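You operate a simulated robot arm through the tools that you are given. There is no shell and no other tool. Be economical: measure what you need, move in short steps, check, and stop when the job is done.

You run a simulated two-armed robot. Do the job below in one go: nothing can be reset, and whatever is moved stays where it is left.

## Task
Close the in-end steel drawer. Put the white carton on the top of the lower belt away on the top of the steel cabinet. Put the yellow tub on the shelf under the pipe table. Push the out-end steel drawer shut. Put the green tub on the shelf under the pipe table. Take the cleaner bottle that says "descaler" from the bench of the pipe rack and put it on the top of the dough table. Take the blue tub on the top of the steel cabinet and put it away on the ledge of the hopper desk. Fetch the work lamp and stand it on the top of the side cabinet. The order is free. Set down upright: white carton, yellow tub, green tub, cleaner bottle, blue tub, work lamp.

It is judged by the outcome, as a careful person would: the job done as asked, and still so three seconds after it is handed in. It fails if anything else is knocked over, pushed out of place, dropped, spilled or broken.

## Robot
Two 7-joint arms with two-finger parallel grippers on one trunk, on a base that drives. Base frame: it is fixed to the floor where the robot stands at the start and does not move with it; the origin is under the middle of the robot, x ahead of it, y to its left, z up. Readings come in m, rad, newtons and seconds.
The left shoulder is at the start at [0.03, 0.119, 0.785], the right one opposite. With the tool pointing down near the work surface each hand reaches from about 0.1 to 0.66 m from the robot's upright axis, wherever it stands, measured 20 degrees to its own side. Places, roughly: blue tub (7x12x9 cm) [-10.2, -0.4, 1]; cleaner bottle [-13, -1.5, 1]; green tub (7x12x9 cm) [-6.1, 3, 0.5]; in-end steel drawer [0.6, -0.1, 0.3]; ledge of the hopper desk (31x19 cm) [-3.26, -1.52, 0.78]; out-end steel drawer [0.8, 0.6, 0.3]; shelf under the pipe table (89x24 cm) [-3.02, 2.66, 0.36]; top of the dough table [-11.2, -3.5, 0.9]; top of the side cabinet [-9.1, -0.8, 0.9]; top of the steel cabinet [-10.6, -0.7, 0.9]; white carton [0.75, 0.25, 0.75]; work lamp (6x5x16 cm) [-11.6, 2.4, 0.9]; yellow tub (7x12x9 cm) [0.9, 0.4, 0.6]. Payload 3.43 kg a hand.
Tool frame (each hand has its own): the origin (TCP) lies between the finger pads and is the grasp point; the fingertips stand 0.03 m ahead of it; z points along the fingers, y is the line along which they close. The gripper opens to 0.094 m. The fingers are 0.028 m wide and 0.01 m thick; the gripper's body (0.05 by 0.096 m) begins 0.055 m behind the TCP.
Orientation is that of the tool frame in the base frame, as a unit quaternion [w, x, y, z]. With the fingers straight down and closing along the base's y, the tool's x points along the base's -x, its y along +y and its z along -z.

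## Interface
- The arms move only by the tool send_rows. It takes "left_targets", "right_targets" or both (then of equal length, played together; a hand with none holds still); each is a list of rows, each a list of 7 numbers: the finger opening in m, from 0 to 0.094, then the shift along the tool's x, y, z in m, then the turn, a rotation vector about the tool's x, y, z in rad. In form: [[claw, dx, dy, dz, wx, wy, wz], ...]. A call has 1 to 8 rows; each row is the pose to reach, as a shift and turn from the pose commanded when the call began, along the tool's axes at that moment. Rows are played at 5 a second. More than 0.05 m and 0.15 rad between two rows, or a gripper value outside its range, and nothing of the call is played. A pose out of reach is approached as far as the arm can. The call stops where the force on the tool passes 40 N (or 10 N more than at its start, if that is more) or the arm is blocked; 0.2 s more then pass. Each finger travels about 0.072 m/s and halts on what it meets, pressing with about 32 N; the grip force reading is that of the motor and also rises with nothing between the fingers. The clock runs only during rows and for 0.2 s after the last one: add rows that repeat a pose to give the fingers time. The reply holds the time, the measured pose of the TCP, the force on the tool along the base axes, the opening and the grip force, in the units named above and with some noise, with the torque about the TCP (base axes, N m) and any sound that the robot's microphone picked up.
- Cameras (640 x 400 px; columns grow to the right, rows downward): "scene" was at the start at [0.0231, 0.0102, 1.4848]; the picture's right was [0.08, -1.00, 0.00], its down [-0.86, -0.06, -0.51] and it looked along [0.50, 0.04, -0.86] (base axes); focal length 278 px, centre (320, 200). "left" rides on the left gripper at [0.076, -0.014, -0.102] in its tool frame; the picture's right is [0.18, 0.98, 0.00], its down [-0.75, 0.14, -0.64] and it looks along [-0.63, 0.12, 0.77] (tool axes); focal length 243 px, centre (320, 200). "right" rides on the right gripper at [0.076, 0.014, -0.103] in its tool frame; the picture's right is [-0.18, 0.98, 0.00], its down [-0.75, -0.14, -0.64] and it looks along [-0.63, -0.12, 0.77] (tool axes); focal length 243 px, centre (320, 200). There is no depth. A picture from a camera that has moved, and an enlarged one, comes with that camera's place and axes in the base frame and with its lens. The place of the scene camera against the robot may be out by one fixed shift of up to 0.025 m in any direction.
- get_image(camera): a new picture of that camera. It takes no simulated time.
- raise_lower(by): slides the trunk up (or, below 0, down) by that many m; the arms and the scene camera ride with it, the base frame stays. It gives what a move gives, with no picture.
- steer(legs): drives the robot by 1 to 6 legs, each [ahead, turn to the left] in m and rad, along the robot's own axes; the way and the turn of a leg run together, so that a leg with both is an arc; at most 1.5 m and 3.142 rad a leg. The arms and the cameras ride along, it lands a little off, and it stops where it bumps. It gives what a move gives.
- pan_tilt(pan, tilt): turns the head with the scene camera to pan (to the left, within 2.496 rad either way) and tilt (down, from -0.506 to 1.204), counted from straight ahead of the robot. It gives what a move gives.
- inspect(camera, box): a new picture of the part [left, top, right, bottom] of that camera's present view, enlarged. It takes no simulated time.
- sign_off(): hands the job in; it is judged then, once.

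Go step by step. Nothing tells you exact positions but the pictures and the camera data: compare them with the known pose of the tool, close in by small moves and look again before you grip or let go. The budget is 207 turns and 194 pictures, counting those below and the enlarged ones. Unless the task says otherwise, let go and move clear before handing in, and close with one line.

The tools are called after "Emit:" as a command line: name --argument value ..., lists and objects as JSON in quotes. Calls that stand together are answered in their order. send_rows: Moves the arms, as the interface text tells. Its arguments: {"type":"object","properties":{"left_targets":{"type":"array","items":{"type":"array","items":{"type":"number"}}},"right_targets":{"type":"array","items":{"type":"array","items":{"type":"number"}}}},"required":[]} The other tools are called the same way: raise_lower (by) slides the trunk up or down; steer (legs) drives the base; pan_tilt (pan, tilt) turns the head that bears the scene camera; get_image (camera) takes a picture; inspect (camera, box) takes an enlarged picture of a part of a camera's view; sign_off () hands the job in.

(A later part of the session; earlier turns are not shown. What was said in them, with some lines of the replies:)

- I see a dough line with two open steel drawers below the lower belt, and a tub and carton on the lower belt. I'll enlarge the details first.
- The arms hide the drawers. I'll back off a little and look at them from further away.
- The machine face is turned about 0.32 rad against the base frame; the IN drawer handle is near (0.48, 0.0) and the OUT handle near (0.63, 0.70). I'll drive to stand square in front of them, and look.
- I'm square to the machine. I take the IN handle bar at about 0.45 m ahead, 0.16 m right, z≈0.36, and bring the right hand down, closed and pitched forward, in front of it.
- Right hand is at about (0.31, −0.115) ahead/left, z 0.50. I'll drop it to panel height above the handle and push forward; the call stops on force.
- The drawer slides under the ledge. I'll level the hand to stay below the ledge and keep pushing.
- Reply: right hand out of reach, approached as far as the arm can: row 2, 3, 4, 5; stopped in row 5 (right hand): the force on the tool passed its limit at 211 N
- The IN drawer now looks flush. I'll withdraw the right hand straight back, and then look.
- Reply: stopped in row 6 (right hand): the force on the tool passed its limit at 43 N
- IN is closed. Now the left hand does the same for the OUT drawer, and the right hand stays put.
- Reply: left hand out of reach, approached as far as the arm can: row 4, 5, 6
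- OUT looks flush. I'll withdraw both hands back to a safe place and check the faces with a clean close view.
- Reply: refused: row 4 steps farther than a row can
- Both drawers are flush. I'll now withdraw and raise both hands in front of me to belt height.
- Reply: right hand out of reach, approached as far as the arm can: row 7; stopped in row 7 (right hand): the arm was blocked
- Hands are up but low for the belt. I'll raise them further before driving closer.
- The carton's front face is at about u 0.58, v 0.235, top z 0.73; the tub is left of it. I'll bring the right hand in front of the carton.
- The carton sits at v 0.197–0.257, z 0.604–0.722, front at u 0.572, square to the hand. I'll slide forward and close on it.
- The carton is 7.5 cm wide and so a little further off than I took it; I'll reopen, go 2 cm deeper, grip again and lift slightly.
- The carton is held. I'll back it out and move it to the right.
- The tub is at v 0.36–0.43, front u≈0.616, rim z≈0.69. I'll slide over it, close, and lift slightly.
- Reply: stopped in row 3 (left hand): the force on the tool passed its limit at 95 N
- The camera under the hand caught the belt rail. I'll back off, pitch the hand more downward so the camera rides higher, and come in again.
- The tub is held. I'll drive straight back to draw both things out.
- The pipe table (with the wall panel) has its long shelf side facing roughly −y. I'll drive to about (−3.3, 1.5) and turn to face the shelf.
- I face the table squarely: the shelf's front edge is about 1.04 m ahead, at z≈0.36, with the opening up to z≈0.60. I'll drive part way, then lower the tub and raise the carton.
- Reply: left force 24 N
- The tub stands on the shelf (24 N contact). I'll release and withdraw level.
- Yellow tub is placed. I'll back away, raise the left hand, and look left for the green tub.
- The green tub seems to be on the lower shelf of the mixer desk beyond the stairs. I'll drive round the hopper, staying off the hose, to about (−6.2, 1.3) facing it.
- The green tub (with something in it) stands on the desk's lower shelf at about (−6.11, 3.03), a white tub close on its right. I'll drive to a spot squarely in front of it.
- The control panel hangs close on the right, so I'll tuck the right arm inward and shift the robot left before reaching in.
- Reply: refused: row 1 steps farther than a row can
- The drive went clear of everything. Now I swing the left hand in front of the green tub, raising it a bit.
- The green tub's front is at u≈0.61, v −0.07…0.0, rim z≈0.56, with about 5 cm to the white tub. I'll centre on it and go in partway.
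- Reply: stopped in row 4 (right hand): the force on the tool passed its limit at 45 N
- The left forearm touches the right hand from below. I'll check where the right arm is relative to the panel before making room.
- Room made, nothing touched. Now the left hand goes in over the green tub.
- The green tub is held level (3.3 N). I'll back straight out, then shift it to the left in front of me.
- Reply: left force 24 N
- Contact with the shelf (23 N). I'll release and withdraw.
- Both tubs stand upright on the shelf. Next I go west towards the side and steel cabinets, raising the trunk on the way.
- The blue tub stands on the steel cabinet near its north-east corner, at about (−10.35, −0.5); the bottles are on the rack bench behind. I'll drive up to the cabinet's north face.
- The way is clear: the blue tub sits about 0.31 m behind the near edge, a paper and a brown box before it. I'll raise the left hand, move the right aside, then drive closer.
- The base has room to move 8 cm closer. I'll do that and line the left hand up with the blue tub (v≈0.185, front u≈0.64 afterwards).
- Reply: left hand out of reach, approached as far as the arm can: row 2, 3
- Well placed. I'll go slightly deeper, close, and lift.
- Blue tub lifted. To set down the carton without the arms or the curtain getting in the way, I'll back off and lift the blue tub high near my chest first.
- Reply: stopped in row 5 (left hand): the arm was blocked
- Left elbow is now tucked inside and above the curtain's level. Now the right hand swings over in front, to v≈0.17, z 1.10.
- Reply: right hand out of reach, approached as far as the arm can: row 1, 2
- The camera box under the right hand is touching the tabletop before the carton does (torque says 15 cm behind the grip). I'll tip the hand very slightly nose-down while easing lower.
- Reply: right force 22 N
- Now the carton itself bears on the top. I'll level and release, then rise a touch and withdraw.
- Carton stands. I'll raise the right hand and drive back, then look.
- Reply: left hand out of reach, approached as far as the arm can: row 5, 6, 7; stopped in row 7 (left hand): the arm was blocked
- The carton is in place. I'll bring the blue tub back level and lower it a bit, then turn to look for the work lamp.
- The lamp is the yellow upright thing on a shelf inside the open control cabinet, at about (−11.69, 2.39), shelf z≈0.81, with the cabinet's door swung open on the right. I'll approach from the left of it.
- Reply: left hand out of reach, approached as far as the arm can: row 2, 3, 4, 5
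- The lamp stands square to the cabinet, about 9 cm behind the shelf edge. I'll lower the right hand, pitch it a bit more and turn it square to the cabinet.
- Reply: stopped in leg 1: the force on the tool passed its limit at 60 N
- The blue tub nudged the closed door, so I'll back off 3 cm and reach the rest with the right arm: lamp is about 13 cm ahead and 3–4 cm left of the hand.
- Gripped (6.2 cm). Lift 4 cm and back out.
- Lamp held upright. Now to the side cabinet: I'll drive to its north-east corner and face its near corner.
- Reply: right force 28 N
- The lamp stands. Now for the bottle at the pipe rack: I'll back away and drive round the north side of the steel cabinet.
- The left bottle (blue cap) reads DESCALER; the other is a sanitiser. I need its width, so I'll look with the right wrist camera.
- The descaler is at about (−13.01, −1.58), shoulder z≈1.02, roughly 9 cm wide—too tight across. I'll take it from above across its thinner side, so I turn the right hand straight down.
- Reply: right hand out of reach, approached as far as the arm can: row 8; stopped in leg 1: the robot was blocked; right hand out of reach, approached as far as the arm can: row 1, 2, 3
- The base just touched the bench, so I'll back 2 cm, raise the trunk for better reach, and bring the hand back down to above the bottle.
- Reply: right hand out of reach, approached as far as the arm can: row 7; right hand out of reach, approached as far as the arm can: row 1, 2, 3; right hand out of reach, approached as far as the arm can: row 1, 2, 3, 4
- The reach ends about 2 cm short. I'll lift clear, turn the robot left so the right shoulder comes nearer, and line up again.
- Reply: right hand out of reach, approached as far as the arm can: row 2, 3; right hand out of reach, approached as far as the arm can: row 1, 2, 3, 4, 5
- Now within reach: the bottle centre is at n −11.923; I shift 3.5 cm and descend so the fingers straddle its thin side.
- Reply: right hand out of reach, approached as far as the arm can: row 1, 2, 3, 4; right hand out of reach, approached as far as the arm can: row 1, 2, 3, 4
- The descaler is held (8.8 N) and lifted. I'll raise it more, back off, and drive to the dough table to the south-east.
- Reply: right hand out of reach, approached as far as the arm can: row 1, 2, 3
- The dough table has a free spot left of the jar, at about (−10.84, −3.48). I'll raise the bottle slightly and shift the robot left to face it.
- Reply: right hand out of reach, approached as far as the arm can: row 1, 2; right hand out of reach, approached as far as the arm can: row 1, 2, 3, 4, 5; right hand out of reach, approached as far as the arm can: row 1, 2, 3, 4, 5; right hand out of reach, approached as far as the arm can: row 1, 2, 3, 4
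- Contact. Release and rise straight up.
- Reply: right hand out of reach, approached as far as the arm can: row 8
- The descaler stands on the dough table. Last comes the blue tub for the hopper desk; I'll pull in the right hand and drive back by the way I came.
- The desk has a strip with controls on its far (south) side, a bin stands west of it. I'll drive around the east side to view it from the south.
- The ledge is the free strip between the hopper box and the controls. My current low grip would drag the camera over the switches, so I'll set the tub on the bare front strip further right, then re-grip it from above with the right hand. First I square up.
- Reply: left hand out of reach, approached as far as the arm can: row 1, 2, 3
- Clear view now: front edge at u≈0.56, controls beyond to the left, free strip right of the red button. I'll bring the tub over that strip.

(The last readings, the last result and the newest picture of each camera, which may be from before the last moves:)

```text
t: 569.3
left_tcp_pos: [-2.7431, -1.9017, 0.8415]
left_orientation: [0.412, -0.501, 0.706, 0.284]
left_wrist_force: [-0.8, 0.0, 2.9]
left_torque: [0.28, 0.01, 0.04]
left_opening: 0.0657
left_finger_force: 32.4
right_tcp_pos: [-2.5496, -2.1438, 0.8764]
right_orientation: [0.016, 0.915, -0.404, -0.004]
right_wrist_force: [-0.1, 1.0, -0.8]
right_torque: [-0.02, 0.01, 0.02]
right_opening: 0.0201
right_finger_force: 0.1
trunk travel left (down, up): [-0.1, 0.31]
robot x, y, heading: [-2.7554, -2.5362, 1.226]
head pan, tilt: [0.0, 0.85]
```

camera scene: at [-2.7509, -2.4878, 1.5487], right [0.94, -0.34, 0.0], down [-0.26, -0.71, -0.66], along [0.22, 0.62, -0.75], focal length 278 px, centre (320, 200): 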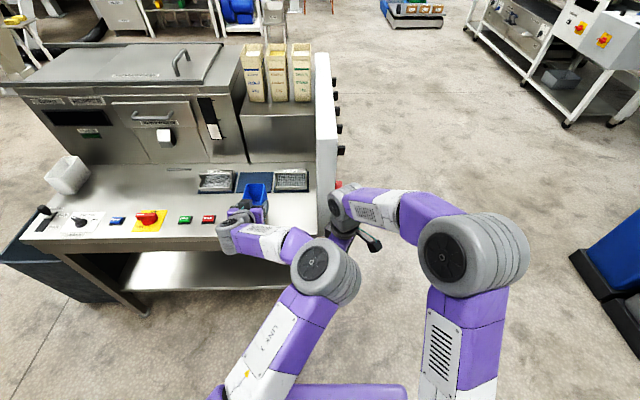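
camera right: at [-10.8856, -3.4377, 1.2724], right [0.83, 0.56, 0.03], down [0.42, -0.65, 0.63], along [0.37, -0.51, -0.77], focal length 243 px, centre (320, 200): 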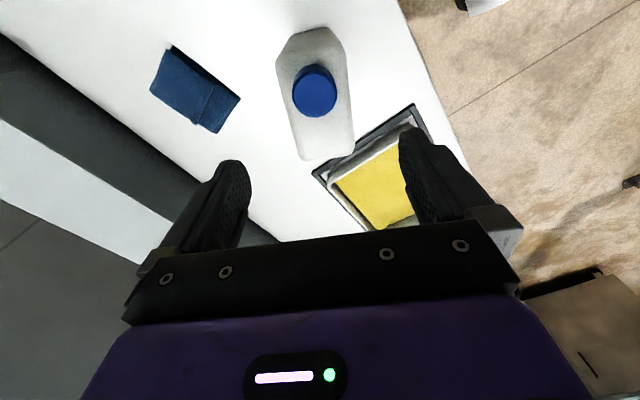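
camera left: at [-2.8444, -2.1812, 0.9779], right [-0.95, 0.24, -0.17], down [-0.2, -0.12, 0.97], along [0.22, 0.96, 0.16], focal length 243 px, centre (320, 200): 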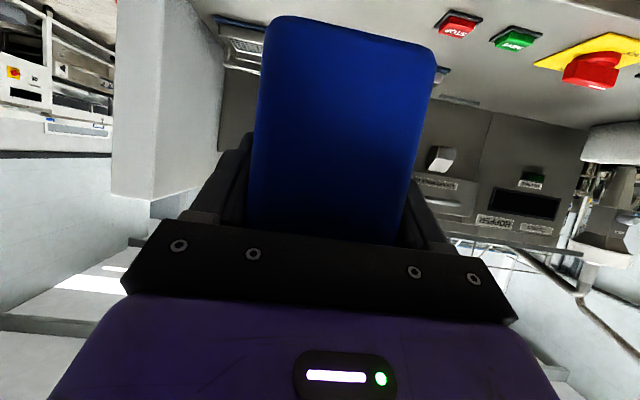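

Emit:
send_rows --left_targets '[[0.04, 0.003, 0, 0.0015, 0, 0, 0], [0.07, 0.003, 0, 0.0015, 0, 0, 0], [0.094, 0.002, 0, 0.001, 0, 0, 0], [0.094, 0.002, 0, 0.001, 0, 0, 0], [0.094, 0.022, 0, -0.042, 0, 0, 0], [0.094, 0.042, 0, -0.084, 0, 0, 0], [0.094, 0.062, 0, -0.126, 0, 0, 0], [0.094, 0.068, 0.03, -0.16, 0, 0, 0]]'

Emit:
get_image --camera "left"

Emit:
get_image --camera "right"

```text
t: 571.1
left_tcp_pos: [-2.8258, -2.0395, 0.8575]
left_orientation: [0.412, -0.501, 0.707, 0.283]
left_wrist_force: [-0.5, 0.3, 0.3]
left_torque: [-0.01, 0.0, -0.01]
left_opening: 0.0942
left_finger_force: 0.0
left hand out of reach, approached as far as the arm can: row 8
right_tcp_pos: [-2.5492, -2.1415, 0.8763]
right_orientation: [0.015, 0.915, -0.404, -0.003]
right_wrist_force: [-0.3, 0.5, -0.2]
right_torque: [0.0, -0.01, 0.0]
right_opening: 0.0201
right_finger_force: 0.0
trunk travel left (down, up): [-0.1, 0.31]
robot x, y, heading: [-2.7522, -2.5412, 1.226]
head pan, tilt: [0.0, 0.85]
```

```text
29 pictures are left
camera left: at [-2.8552, -2.1645, 0.8441], right [-0.95, 0.24, -0.17], down [-0.2, -0.11, 0.97], along [0.22, 0.96, 0.16], focal length 243 px, centre (320, 200)
```

left: 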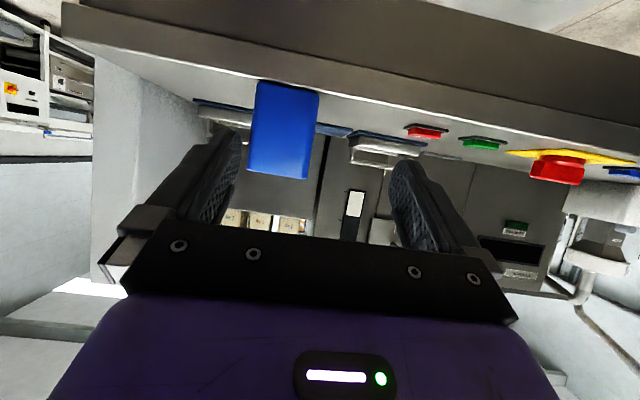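

```text
28 pictures are left
camera right: at [-2.5083, -2.2054, 0.9785], right [-0.85, -0.53, 0.03], down [-0.39, 0.67, 0.63], along [-0.35, 0.53, -0.77], focal length 243 px, centre (320, 200)
```

right: 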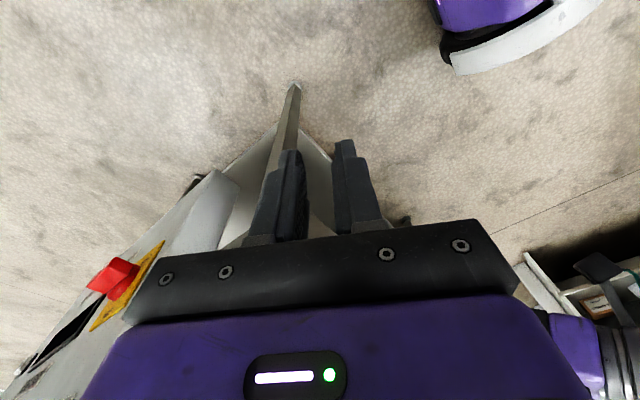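

The tub stands safely on the strip. Now the left hand rises and turns straight down to re-grip it from above.

Emit:
send_rows --left_targets '[[0.094, -0.025, 0, -0.014, 0, 0.131, 0], [0.094, -0.05, 0, -0.028, 0, 0.262, 0], [0.094, -0.075, 0, -0.042, 0, 0.393, 0], [0.094, -0.1, 0, -0.056, 0, 0.524, 0], [0.094, -0.12, 0, -0.068, 0, 0.655, 0], [0.094, -0.14, 0, -0.079, 0, 0.786, 0], [0.094, -0.148, 0, -0.083, 0, 0.917, 0], [0.094, -0.148, 0, -0.083, 0, 1.05, 0]]'

Emit:
get_image --camera "left"

```text
t: 572.9
left_tcp_pos: [-2.8321, -2.0339, 1.0284]
left_orientation: [0.001, -0.576, 0.818, -0.006]
left_wrist_force: [0.3, -0.4, -1.0]
left_torque: [0.01, -0.01, 0.0]
left_opening: 0.094
left_finger_force: 0.0
right_tcp_pos: [-2.5493, -2.1421, 0.8765]
right_orientation: [0.016, 0.915, -0.404, -0.003]
right_wrist_force: [0.1, 1.2, -0.4]
right_torque: [-0.03, -0.02, 0.01]
right_opening: 0.0199
right_finger_force: 0.0
trunk travel left (down, up): [-0.1, 0.31]
robot x, y, heading: [-2.7526, -2.5361, 1.221]
head pan, tilt: [0.0, 0.85]
```

```text
27 pictures are left
camera left: at [-2.8439, -2.1107, 1.1322], right [-0.99, 0.16, -0.01], down [0.12, 0.76, 0.64], along [0.11, 0.63, -0.77], focal length 243 px, centre (320, 200)
```

left: 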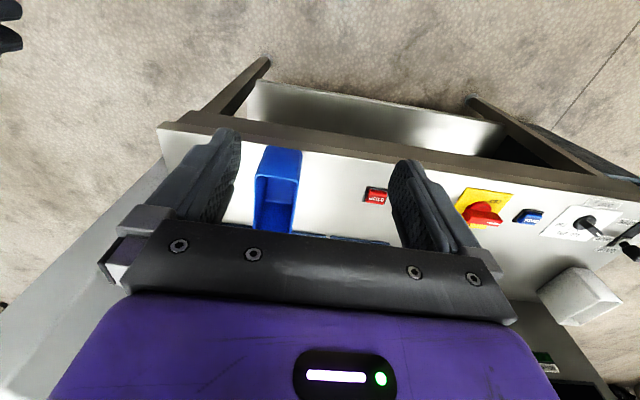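

Emit:
send_rows --left_targets '[[0.094, -0.045, -0.01, 0.005, 0, 0, 0], [0.094, -0.09, -0.02, 0.015, 0, 0, 0], [0.094, -0.135, -0.03, 0.03, 0, 0, 0], [0.094, -0.184, -0.038, 0.04, 0, 0, 0]]'

Emit:
get_image --camera "left"

```text
refused: row 4 steps farther than a row can; nothing moved
```

```text
26 pictures are left
camera left: at [-2.8439, -2.1107, 1.1322], right [-0.99, 0.16, -0.01], down [0.12, 0.76, 0.64], along [0.11, 0.63, -0.77], focal length 243 px, centre (320, 200)
```

left: 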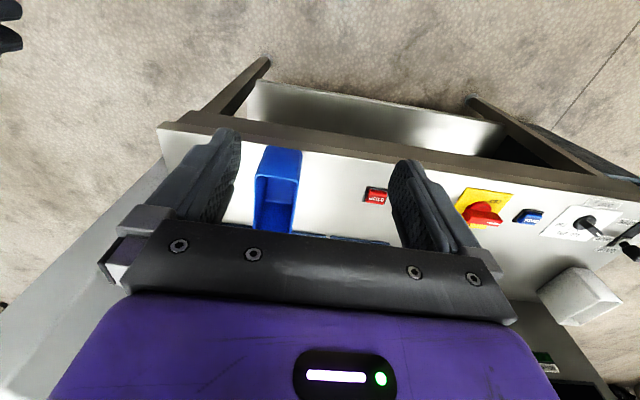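

Emit:
send_rows --left_targets '[[0.094, -0.045, -0.01, 0.005, 0, 0, 0], [0.094, -0.09, -0.02, 0.015, 0, 0, 0], [0.094, -0.135, -0.03, 0.025, 0, 0, 0], [0.094, -0.178, -0.038, 0.035, 0, 0, 0], [0.094, -0.184, -0.038, 0.04, 0, 0, 0]]'

Emit:
get_image --camera "left"

```text
t: 574.1
left_tcp_pos: [-2.7367, -1.8953, 0.9907]
left_orientation: [0.002, -0.576, 0.818, -0.006]
left_wrist_force: [-0.4, -0.3, 1.1]
left_torque: [0.0, -0.01, 0.03]
left_opening: 0.0941
left_finger_force: 0.1
left hand out of reach, approached as far as the arm can: row 4, 5
right_tcp_pos: [-2.5497, -2.1434, 0.8764]
right_orientation: [0.016, 0.915, -0.404, -0.003]
right_wrist_force: [0.3, -0.6, -0.2]
right_torque: [-0.02, 0.01, -0.01]
right_opening: 0.0199
right_finger_force: 0.0
trunk travel left (down, up): [-0.1, 0.31]
robot x, y, heading: [-2.7495, -2.5411, 1.221]
head pan, tilt: [0.0, 0.85]
```

```text
25 pictures are left
camera left: at [-2.7496, -1.971, 1.095], right [-0.99, 0.16, -0.01], down [0.11, 0.76, 0.64], along [0.11, 0.63, -0.77], focal length 243 px, centre (320, 200)
```

left: 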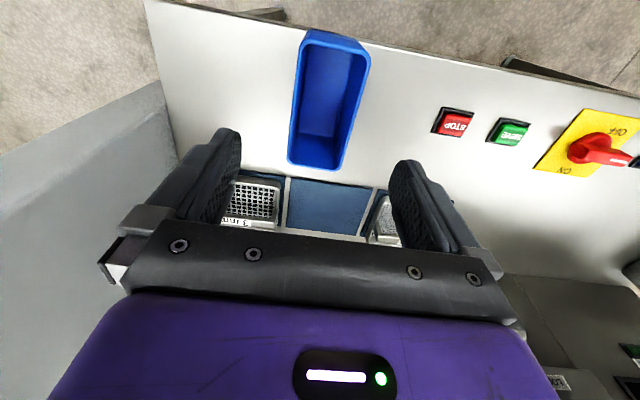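

The hand is right above the tub's middle and aligned. Descend, close, lift.

Emit:
send_rows --left_targets '[[0.094, 0, 0.002, 0.045, 0, 0, 0], [0.094, 0, 0.002, 0.09, 0, 0, 0], [0.094, 0, 0.002, 0.13, 0, 0, 0], [0.07, 0, 0.002, 0.134, 0, 0, 0], [0.05, 0, 0.002, 0.134, 0, 0, 0], [0.04, 0, 0.002, 0.134, 0, 0, 0], [0.04, 0, 0.002, 0.134, 0, 0, 0], [0.04, 0, 0.002, 0.1, 0, 0, 0]]'

Emit:
get_image --camera "left"

```text
t: 575.9
left_tcp_pos: [-2.7322, -1.8931, 0.8884]
left_orientation: [0.002, -0.576, 0.818, -0.006]
left_wrist_force: [1.4, -0.2, -0.2]
left_torque: [-0.02, 0.05, 0.01]
left_opening: 0.0657
left_finger_force: 31.3
right_tcp_pos: [-2.5493, -2.1437, 0.8777]
right_orientation: [0.016, 0.914, -0.404, -0.004]
right_wrist_force: [0.1, 0.2, -0.7]
right_torque: [-0.02, -0.02, 0.0]
right_opening: 0.02
right_finger_force: 0.0
trunk travel left (down, up): [-0.1, 0.31]
robot x, y, heading: [-2.7513, -2.5375, 1.228]
head pan, tilt: [0.0, 0.85]
```

```text
24 pictures are left
camera left: at [-2.7463, -1.9699, 0.9924], right [-0.99, 0.16, -0.01], down [0.12, 0.76, 0.64], along [0.11, 0.63, -0.77], focal length 243 px, centre (320, 200)
```

left: 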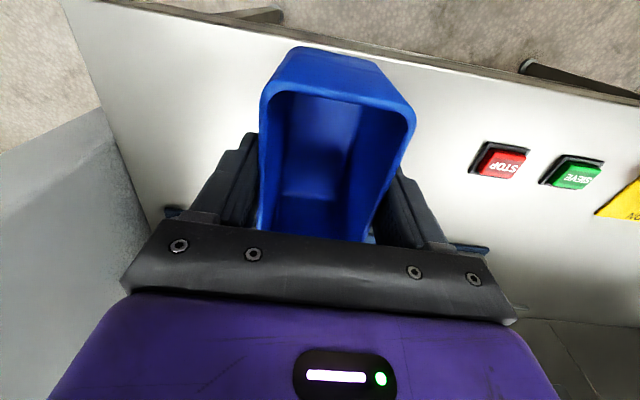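

Re-gripped. I'll raise the trunk, back off, and shift left to face the ledge.

Emit:
raise_lower --by 0.18

Emit:
steer --legs '[[-0.3, 0], [0, 1.275], [0.575, 0], [0, -1.268]]'

Emit:
get_image --camera "scene"

```text
t: 577.9
left_tcp_pos: [-2.7347, -1.8931, 1.0683]
left_orientation: [0.002, -0.576, 0.817, -0.006]
left_wrist_force: [-0.2, 0.6, -0.4]
left_torque: [-0.05, -0.03, -0.02]
left_opening: 0.0658
left_finger_force: 31.9
right_tcp_pos: [-2.5476, -2.1419, 1.056]
right_orientation: [0.016, 0.915, -0.404, -0.004]
right_wrist_force: [0.0, 0.4, 0.7]
right_torque: [0.01, 0.01, -0.02]
right_opening: 0.02
right_finger_force: 0.0
trunk travel left (down, up): [-0.28, 0.13]
robot x, y, heading: [-2.7514, -2.5361, 1.224]
head pan, tilt: [0.0, 0.85]
```

```text
t: 588.9
left_tcp_pos: [-3.2468, -1.8095, 1.0687]
left_orientation: [0.002, -0.559, 0.829, -0.006]
left_wrist_force: [0.2, -0.4, -0.4]
left_torque: [0.0, 0.04, 0.04]
left_opening: 0.0662
left_finger_force: 32.1
right_tcp_pos: [-3.0731, -2.0667, 1.0576]
right_orientation: [0.015, 0.906, -0.422, -0.004]
right_wrist_force: [-0.5, 0.5, -0.8]
right_torque: [-0.01, 0.02, 0.0]
right_opening: 0.02
right_finger_force: 0.0
trunk travel left (down, up): [-0.28, 0.13]
robot x, y, heading: [-3.293, -2.4536, 1.187]
head pan, tilt: [0.0, 0.85]
```

```text
23 pictures are left
camera scene: at [-3.2885, -2.4033, 1.7287], right [0.93, -0.38, 0.0], down [-0.28, -0.7, -0.66], along [0.25, 0.61, -0.75], focal length 278 px, centre (320, 200)
```

scene: 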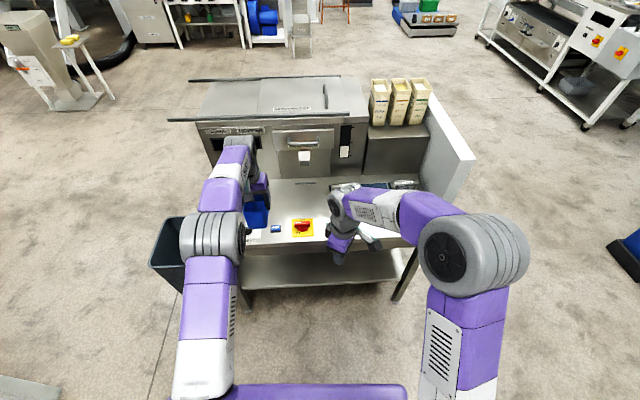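

Emit:
steer --legs '[[0, 0.048], [0.26, 0]]'

Emit:
get_image --camera "left"

Emit:
get_image --camera "scene"

```text
t: 591.2
left_tcp_pos: [-3.1905, -1.5622, 1.0693]
left_orientation: [0.002, -0.578, 0.816, -0.007]
left_wrist_force: [0.1, 0.1, -1.5]
left_torque: [-0.05, 0.01, 0.02]
left_opening: 0.0659
left_finger_force: 32.4
right_tcp_pos: [-3.0037, -1.8097, 1.0562]
right_orientation: [0.016, 0.916, -0.4, -0.004]
right_wrist_force: [0.4, 0.6, -0.1]
right_torque: [0.02, 0.01, 0.0]
right_opening: 0.0201
right_finger_force: 0.0
trunk travel left (down, up): [-0.28, 0.13]
robot x, y, heading: [-3.2065, -2.2038, 1.233]
head pan, tilt: [0.0, 0.85]
```

```text
22 pictures are left
camera left: at [-3.2029, -1.6383, 1.1719], right [-0.99, 0.15, -0.01], down [0.11, 0.76, 0.64], along [0.11, 0.63, -0.77], focal length 243 px, centre (320, 200)
```

left: 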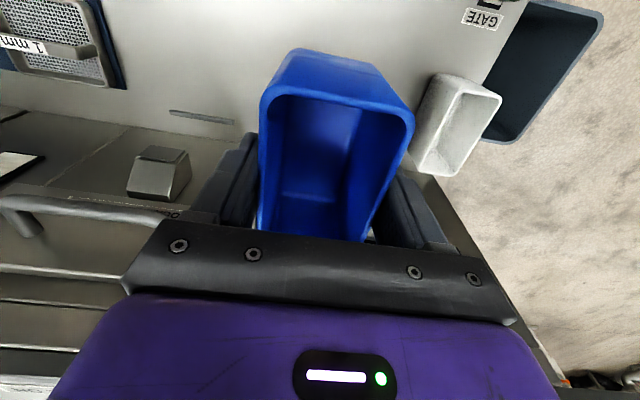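

```text
21 pictures are left
camera scene: at [-3.2041, -2.1564, 1.7287], right [0.94, -0.33, 0.0], down [-0.25, -0.71, -0.66], along [0.22, 0.62, -0.75], focal length 278 px, centre (320, 200)
```

scene: 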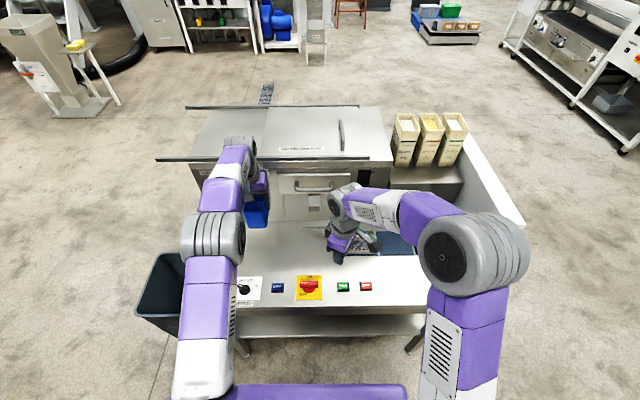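

Above the ledge: cup 8 cm to the left, box face 8 cm beyond, controls clear in front. Lowering.

Emit:
send_rows --left_targets '[[0.04, -0.008, 0, 0.04, 0, 0, 0], [0.04, -0.014, 0, 0.08, 0, 0, 0], [0.04, -0.014, 0, 0.12, 0, 0, 0], [0.04, -0.014, 0, 0.16, 0, 0, 0], [0.04, -0.014, 0, 0.19, 0, 0, 0], [0.04, -0.014, 0, 0.19, 0, 0, 0]]'

Emit:
get_image --camera "left"

Emit:
get_image --camera "scene"

```text
t: 592.6
left_tcp_pos: [-3.1866, -1.549, 0.8789]
left_orientation: [0.003, -0.579, 0.816, -0.006]
left_wrist_force: [0.2, 0.2, -1.2]
left_torque: [-0.06, 0.0, -0.01]
left_opening: 0.0658
left_finger_force: 32.5
right_tcp_pos: [-3.0053, -1.8112, 1.0572]
right_orientation: [0.016, 0.916, -0.401, -0.003]
right_wrist_force: [-0.7, -0.6, -0.4]
right_torque: [0.01, -0.01, 0.01]
right_opening: 0.0201
right_finger_force: 0.1
trunk travel left (down, up): [-0.28, 0.13]
robot x, y, heading: [-3.2062, -2.2064, 1.23]
head pan, tilt: [0.0, 0.85]
```

```text
20 pictures are left
camera left: at [-3.1993, -1.6251, 0.9823], right [-0.99, 0.15, -0.01], down [0.11, 0.76, 0.64], along [0.11, 0.63, -0.77], focal length 243 px, centre (320, 200)
```

left: 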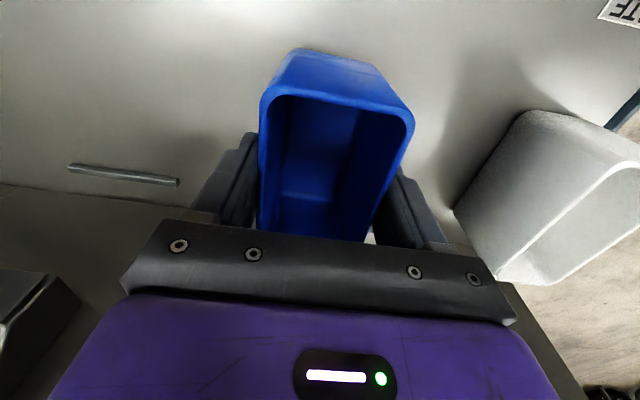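

```text
19 pictures are left
camera scene: at [-3.2044, -2.1574, 1.7287], right [0.94, -0.33, 0.0], down [-0.25, -0.71, -0.66], along [0.22, 0.62, -0.75], focal length 278 px, centre (320, 200)
```

scene: 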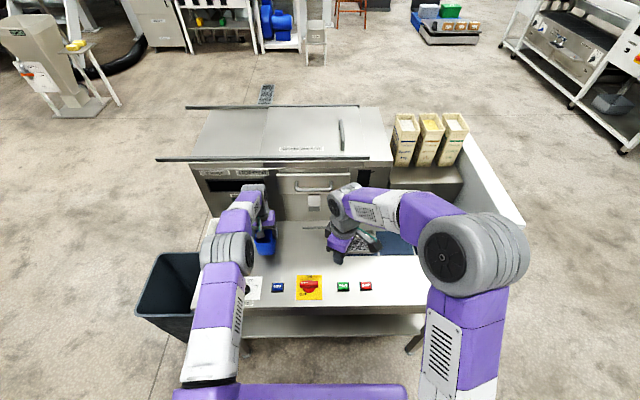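

Emit:
send_rows --left_targets '[[0.04, 0, 0, 0.007, 0, 0, 0], [0.04, 0, 0, 0.014, 0, 0, 0], [0.04, 0, 0, 0.019, 0, 0, 0], [0.04, 0, 0, 0.019, 0, 0, 0]]'

Emit:
send_rows --left_targets '[[0.04, 0, 0, 0.003, 0, 0, 0], [0.04, 0, 0, 0.006, 0, 0, 0], [0.04, 0, 0, 0.006, 0, 0, 0]]'

```text
t: 593.6
left_tcp_pos: [-3.1873, -1.5488, 0.8603]
left_orientation: [0.002, -0.579, 0.816, -0.006]
left_wrist_force: [0.8, 0.0, -0.7]
left_torque: [-0.04, -0.01, 0.04]
left_opening: 0.0657
left_finger_force: 32.1
right_tcp_pos: [-3.005, -1.8107, 1.0566]
right_orientation: [0.015, 0.916, -0.401, -0.003]
right_wrist_force: [-0.7, 0.8, -0.4]
right_torque: [0.0, -0.02, -0.01]
right_opening: 0.0199
right_finger_force: 0.1
trunk travel left (down, up): [-0.28, 0.13]
robot x, y, heading: [-3.2071, -2.2038, 1.233]
head pan, tilt: [0.0, 0.85]
```

```text
t: 594.4
left_tcp_pos: [-3.1847, -1.5504, 0.8538]
left_orientation: [0.002, -0.578, 0.816, -0.006]
left_wrist_force: [-0.7, -0.5, -1.6]
left_torque: [0.01, 0.0, 0.0]
left_opening: 0.0657
left_finger_force: 31.8
right_tcp_pos: [-3.0043, -1.8104, 1.0568]
right_orientation: [0.016, 0.916, -0.401, -0.003]
right_wrist_force: [-0.6, 0.3, -0.2]
right_torque: [-0.02, 0.01, 0.02]
right_opening: 0.0199
right_finger_force: 0.2
trunk travel left (down, up): [-0.28, 0.13]
robot x, y, heading: [-3.2064, -2.211, 1.231]
head pan, tilt: [0.0, 0.85]
```

Emit:
send_rows --left_targets '[[0.04, 0, 0, 0.003, 0, 0, 0], [0.04, 0, 0, 0.006, 0, 0, 0], [0.04, 0, 0, 0.006, 0, 0, 0]]'

```text
t: 595.2
left_tcp_pos: [-3.1851, -1.5494, 0.8536]
left_orientation: [0.006, -0.579, 0.815, -0.003]
left_wrist_force: [-3.9, 1.1, 30.6]
left_torque: [-0.1, 0.19, -0.05]
left_opening: 0.0658
left_finger_force: 32.4
right_tcp_pos: [-3.0055, -1.8133, 1.0587]
right_orientation: [0.015, 0.916, -0.402, -0.003]
right_wrist_force: [0.7, -0.1, 0.3]
right_torque: [-0.02, -0.04, 0.0]
right_opening: 0.0201
right_finger_force: 0.0
trunk travel left (down, up): [-0.28, 0.13]
robot x, y, heading: [-3.2082, -2.2039, 1.231]
head pan, tilt: [0.0, 0.85]
```

Firm contact on the ledge. Ease up, release, and rise straight up.

Emit:
send_rows --left_targets '[[0.06, 0, 0, -0.003, 0, 0, 0], [0.08, 0, 0, -0.003, 0, 0, 0], [0.094, 0, 0, -0.003, 0, 0, 0], [0.094, 0, 0, -0.004, 0, 0, 0], [0.094, 0, 0, -0.04, 0, 0, 0], [0.094, 0, 0, -0.085, 0, 0, 0], [0.094, 0, 0, -0.13, 0, 0, 0], [0.094, 0, 0, -0.17, 0, 0, 0]]'

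Emit:
get_image --camera "left"

Emit:
steer --legs '[[-0.5, 0]]'

Emit:
get_image --camera "scene"

```text
t: 597.0
left_tcp_pos: [-3.1842, -1.5529, 1.0166]
left_orientation: [0.001, -0.578, 0.816, -0.006]
left_wrist_force: [-0.9, -0.7, -0.1]
left_torque: [-0.02, 0.01, 0.01]
left_opening: 0.0939
left_finger_force: 0.1
right_tcp_pos: [-3.0042, -1.811, 1.0563]
right_orientation: [0.015, 0.916, -0.401, -0.003]
right_wrist_force: [-0.2, 0.2, 0.5]
right_torque: [-0.01, -0.01, 0.0]
right_opening: 0.0199
right_finger_force: 0.0
trunk travel left (down, up): [-0.28, 0.13]
robot x, y, heading: [-3.206, -2.2089, 1.234]
head pan, tilt: [0.0, 0.85]
```

```text
18 pictures are left
camera left: at [-3.1964, -1.6279, 1.1195], right [-0.99, 0.15, -0.01], down [0.11, 0.76, 0.64], along [0.11, 0.63, -0.77], focal length 243 px, centre (320, 200)
```

left: 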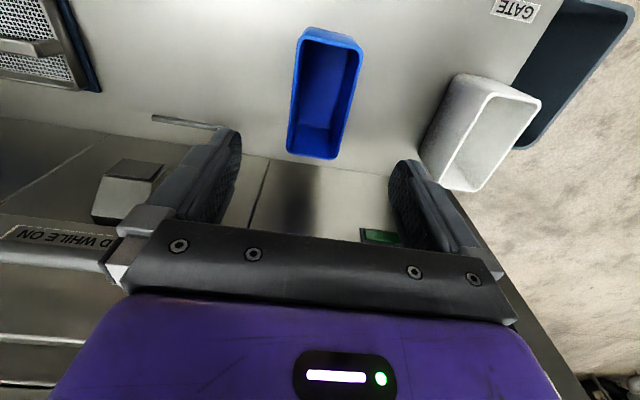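

```text
t: 600.0
left_tcp_pos: [-3.3503, -2.0283, 1.0163]
left_orientation: [0.002, -0.576, 0.818, -0.005]
left_wrist_force: [0.3, 0.5, 0.1]
left_torque: [0.02, 0.05, 0.0]
left_opening: 0.0941
left_finger_force: 0.1
right_tcp_pos: [-3.1729, -2.2896, 1.0566]
right_orientation: [0.016, 0.915, -0.404, -0.003]
right_wrist_force: [0.0, -0.9, -0.5]
right_torque: [0.02, -0.01, 0.04]
right_opening: 0.0202
right_finger_force: 0.0
trunk travel left (down, up): [-0.28, 0.13]
robot x, y, heading: [-3.3717, -2.685, 1.229]
head pan, tilt: [0.0, 0.85]
```

```text
17 pictures are left
camera scene: at [-3.3742, -2.6347, 1.7287], right [0.94, -0.34, 0.0], down [-0.25, -0.71, -0.66], along [0.22, 0.62, -0.75], focal length 278 px, centre (320, 200)
```

scene: 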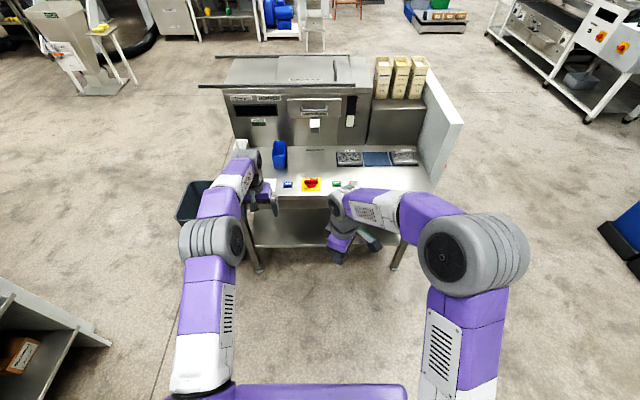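

The blue tub stands on the ledge. A last check from here on the two drawers and the shelf tubs.

Emit:
pan_tilt --pan -0.7 --tilt 0.35

Emit:
inspect --camera "scene" --box '[100, 80, 420, 280]'

```text
t: 601.0
left_tcp_pos: [-3.3499, -2.0268, 1.016]
left_orientation: [0.002, -0.577, 0.817, -0.006]
left_wrist_force: [-0.3, -1.0, -0.3]
left_torque: [-0.01, 0.01, 0.01]
left_opening: 0.094
left_finger_force: 0.1
right_tcp_pos: [-3.1721, -2.2887, 1.0565]
right_orientation: [0.016, 0.915, -0.404, -0.003]
right_wrist_force: [0.4, 0.7, 0.6]
right_torque: [0.06, -0.03, 0.02]
right_opening: 0.0201
right_finger_force: 0.1
trunk travel left (down, up): [-0.28, 0.13]
robot x, y, heading: [-3.3769, -2.6872, 1.225]
head pan, tilt: [-0.7, 0.351]
```

```text
2.00 times, centred on (260, 180) of scene
camera zoom: at [-3.3199, -2.6609, 1.7723], right [0.5, -0.86, 0.0], down [-0.3, -0.17, -0.94], along [0.81, 0.47, -0.34], focal length 557 px, centre (440, 240)
```

zoom: 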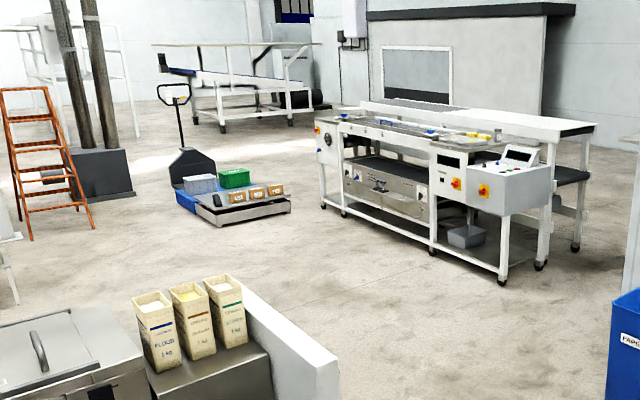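

Emit:
inspect --camera "scene" --box '[255, 145, 335, 205]'

```text
6.67 times, centred on (295, 175) of scene
camera zoom: at [-3.3199, -2.6609, 1.7723], right [0.5, -0.86, 0.0], down [-0.3, -0.17, -0.94], along [0.81, 0.47, -0.34], focal length 1856 px, centre (487, 367)
```

zoom: 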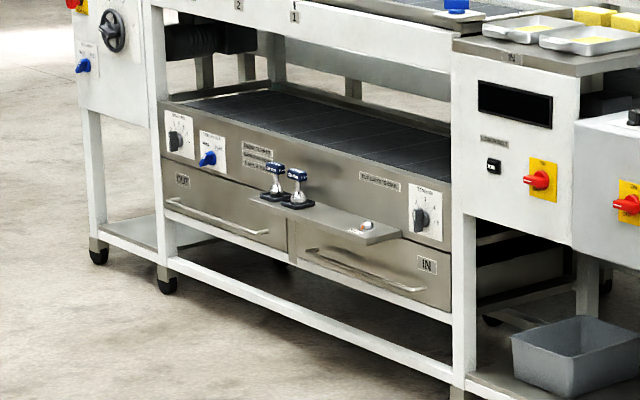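

Both drawers sit flush with the front, the wrenches and nut are undisturbed, and every other item stands where it was asked for. I'm handing the job in.

Emit:
sign_off

```text
The job is handed in.
```

All eight jobs are done and handed in: both steel drawers are shut, and the carton, three tubs, descaler bottle and work lamp were each set down upright where asked.
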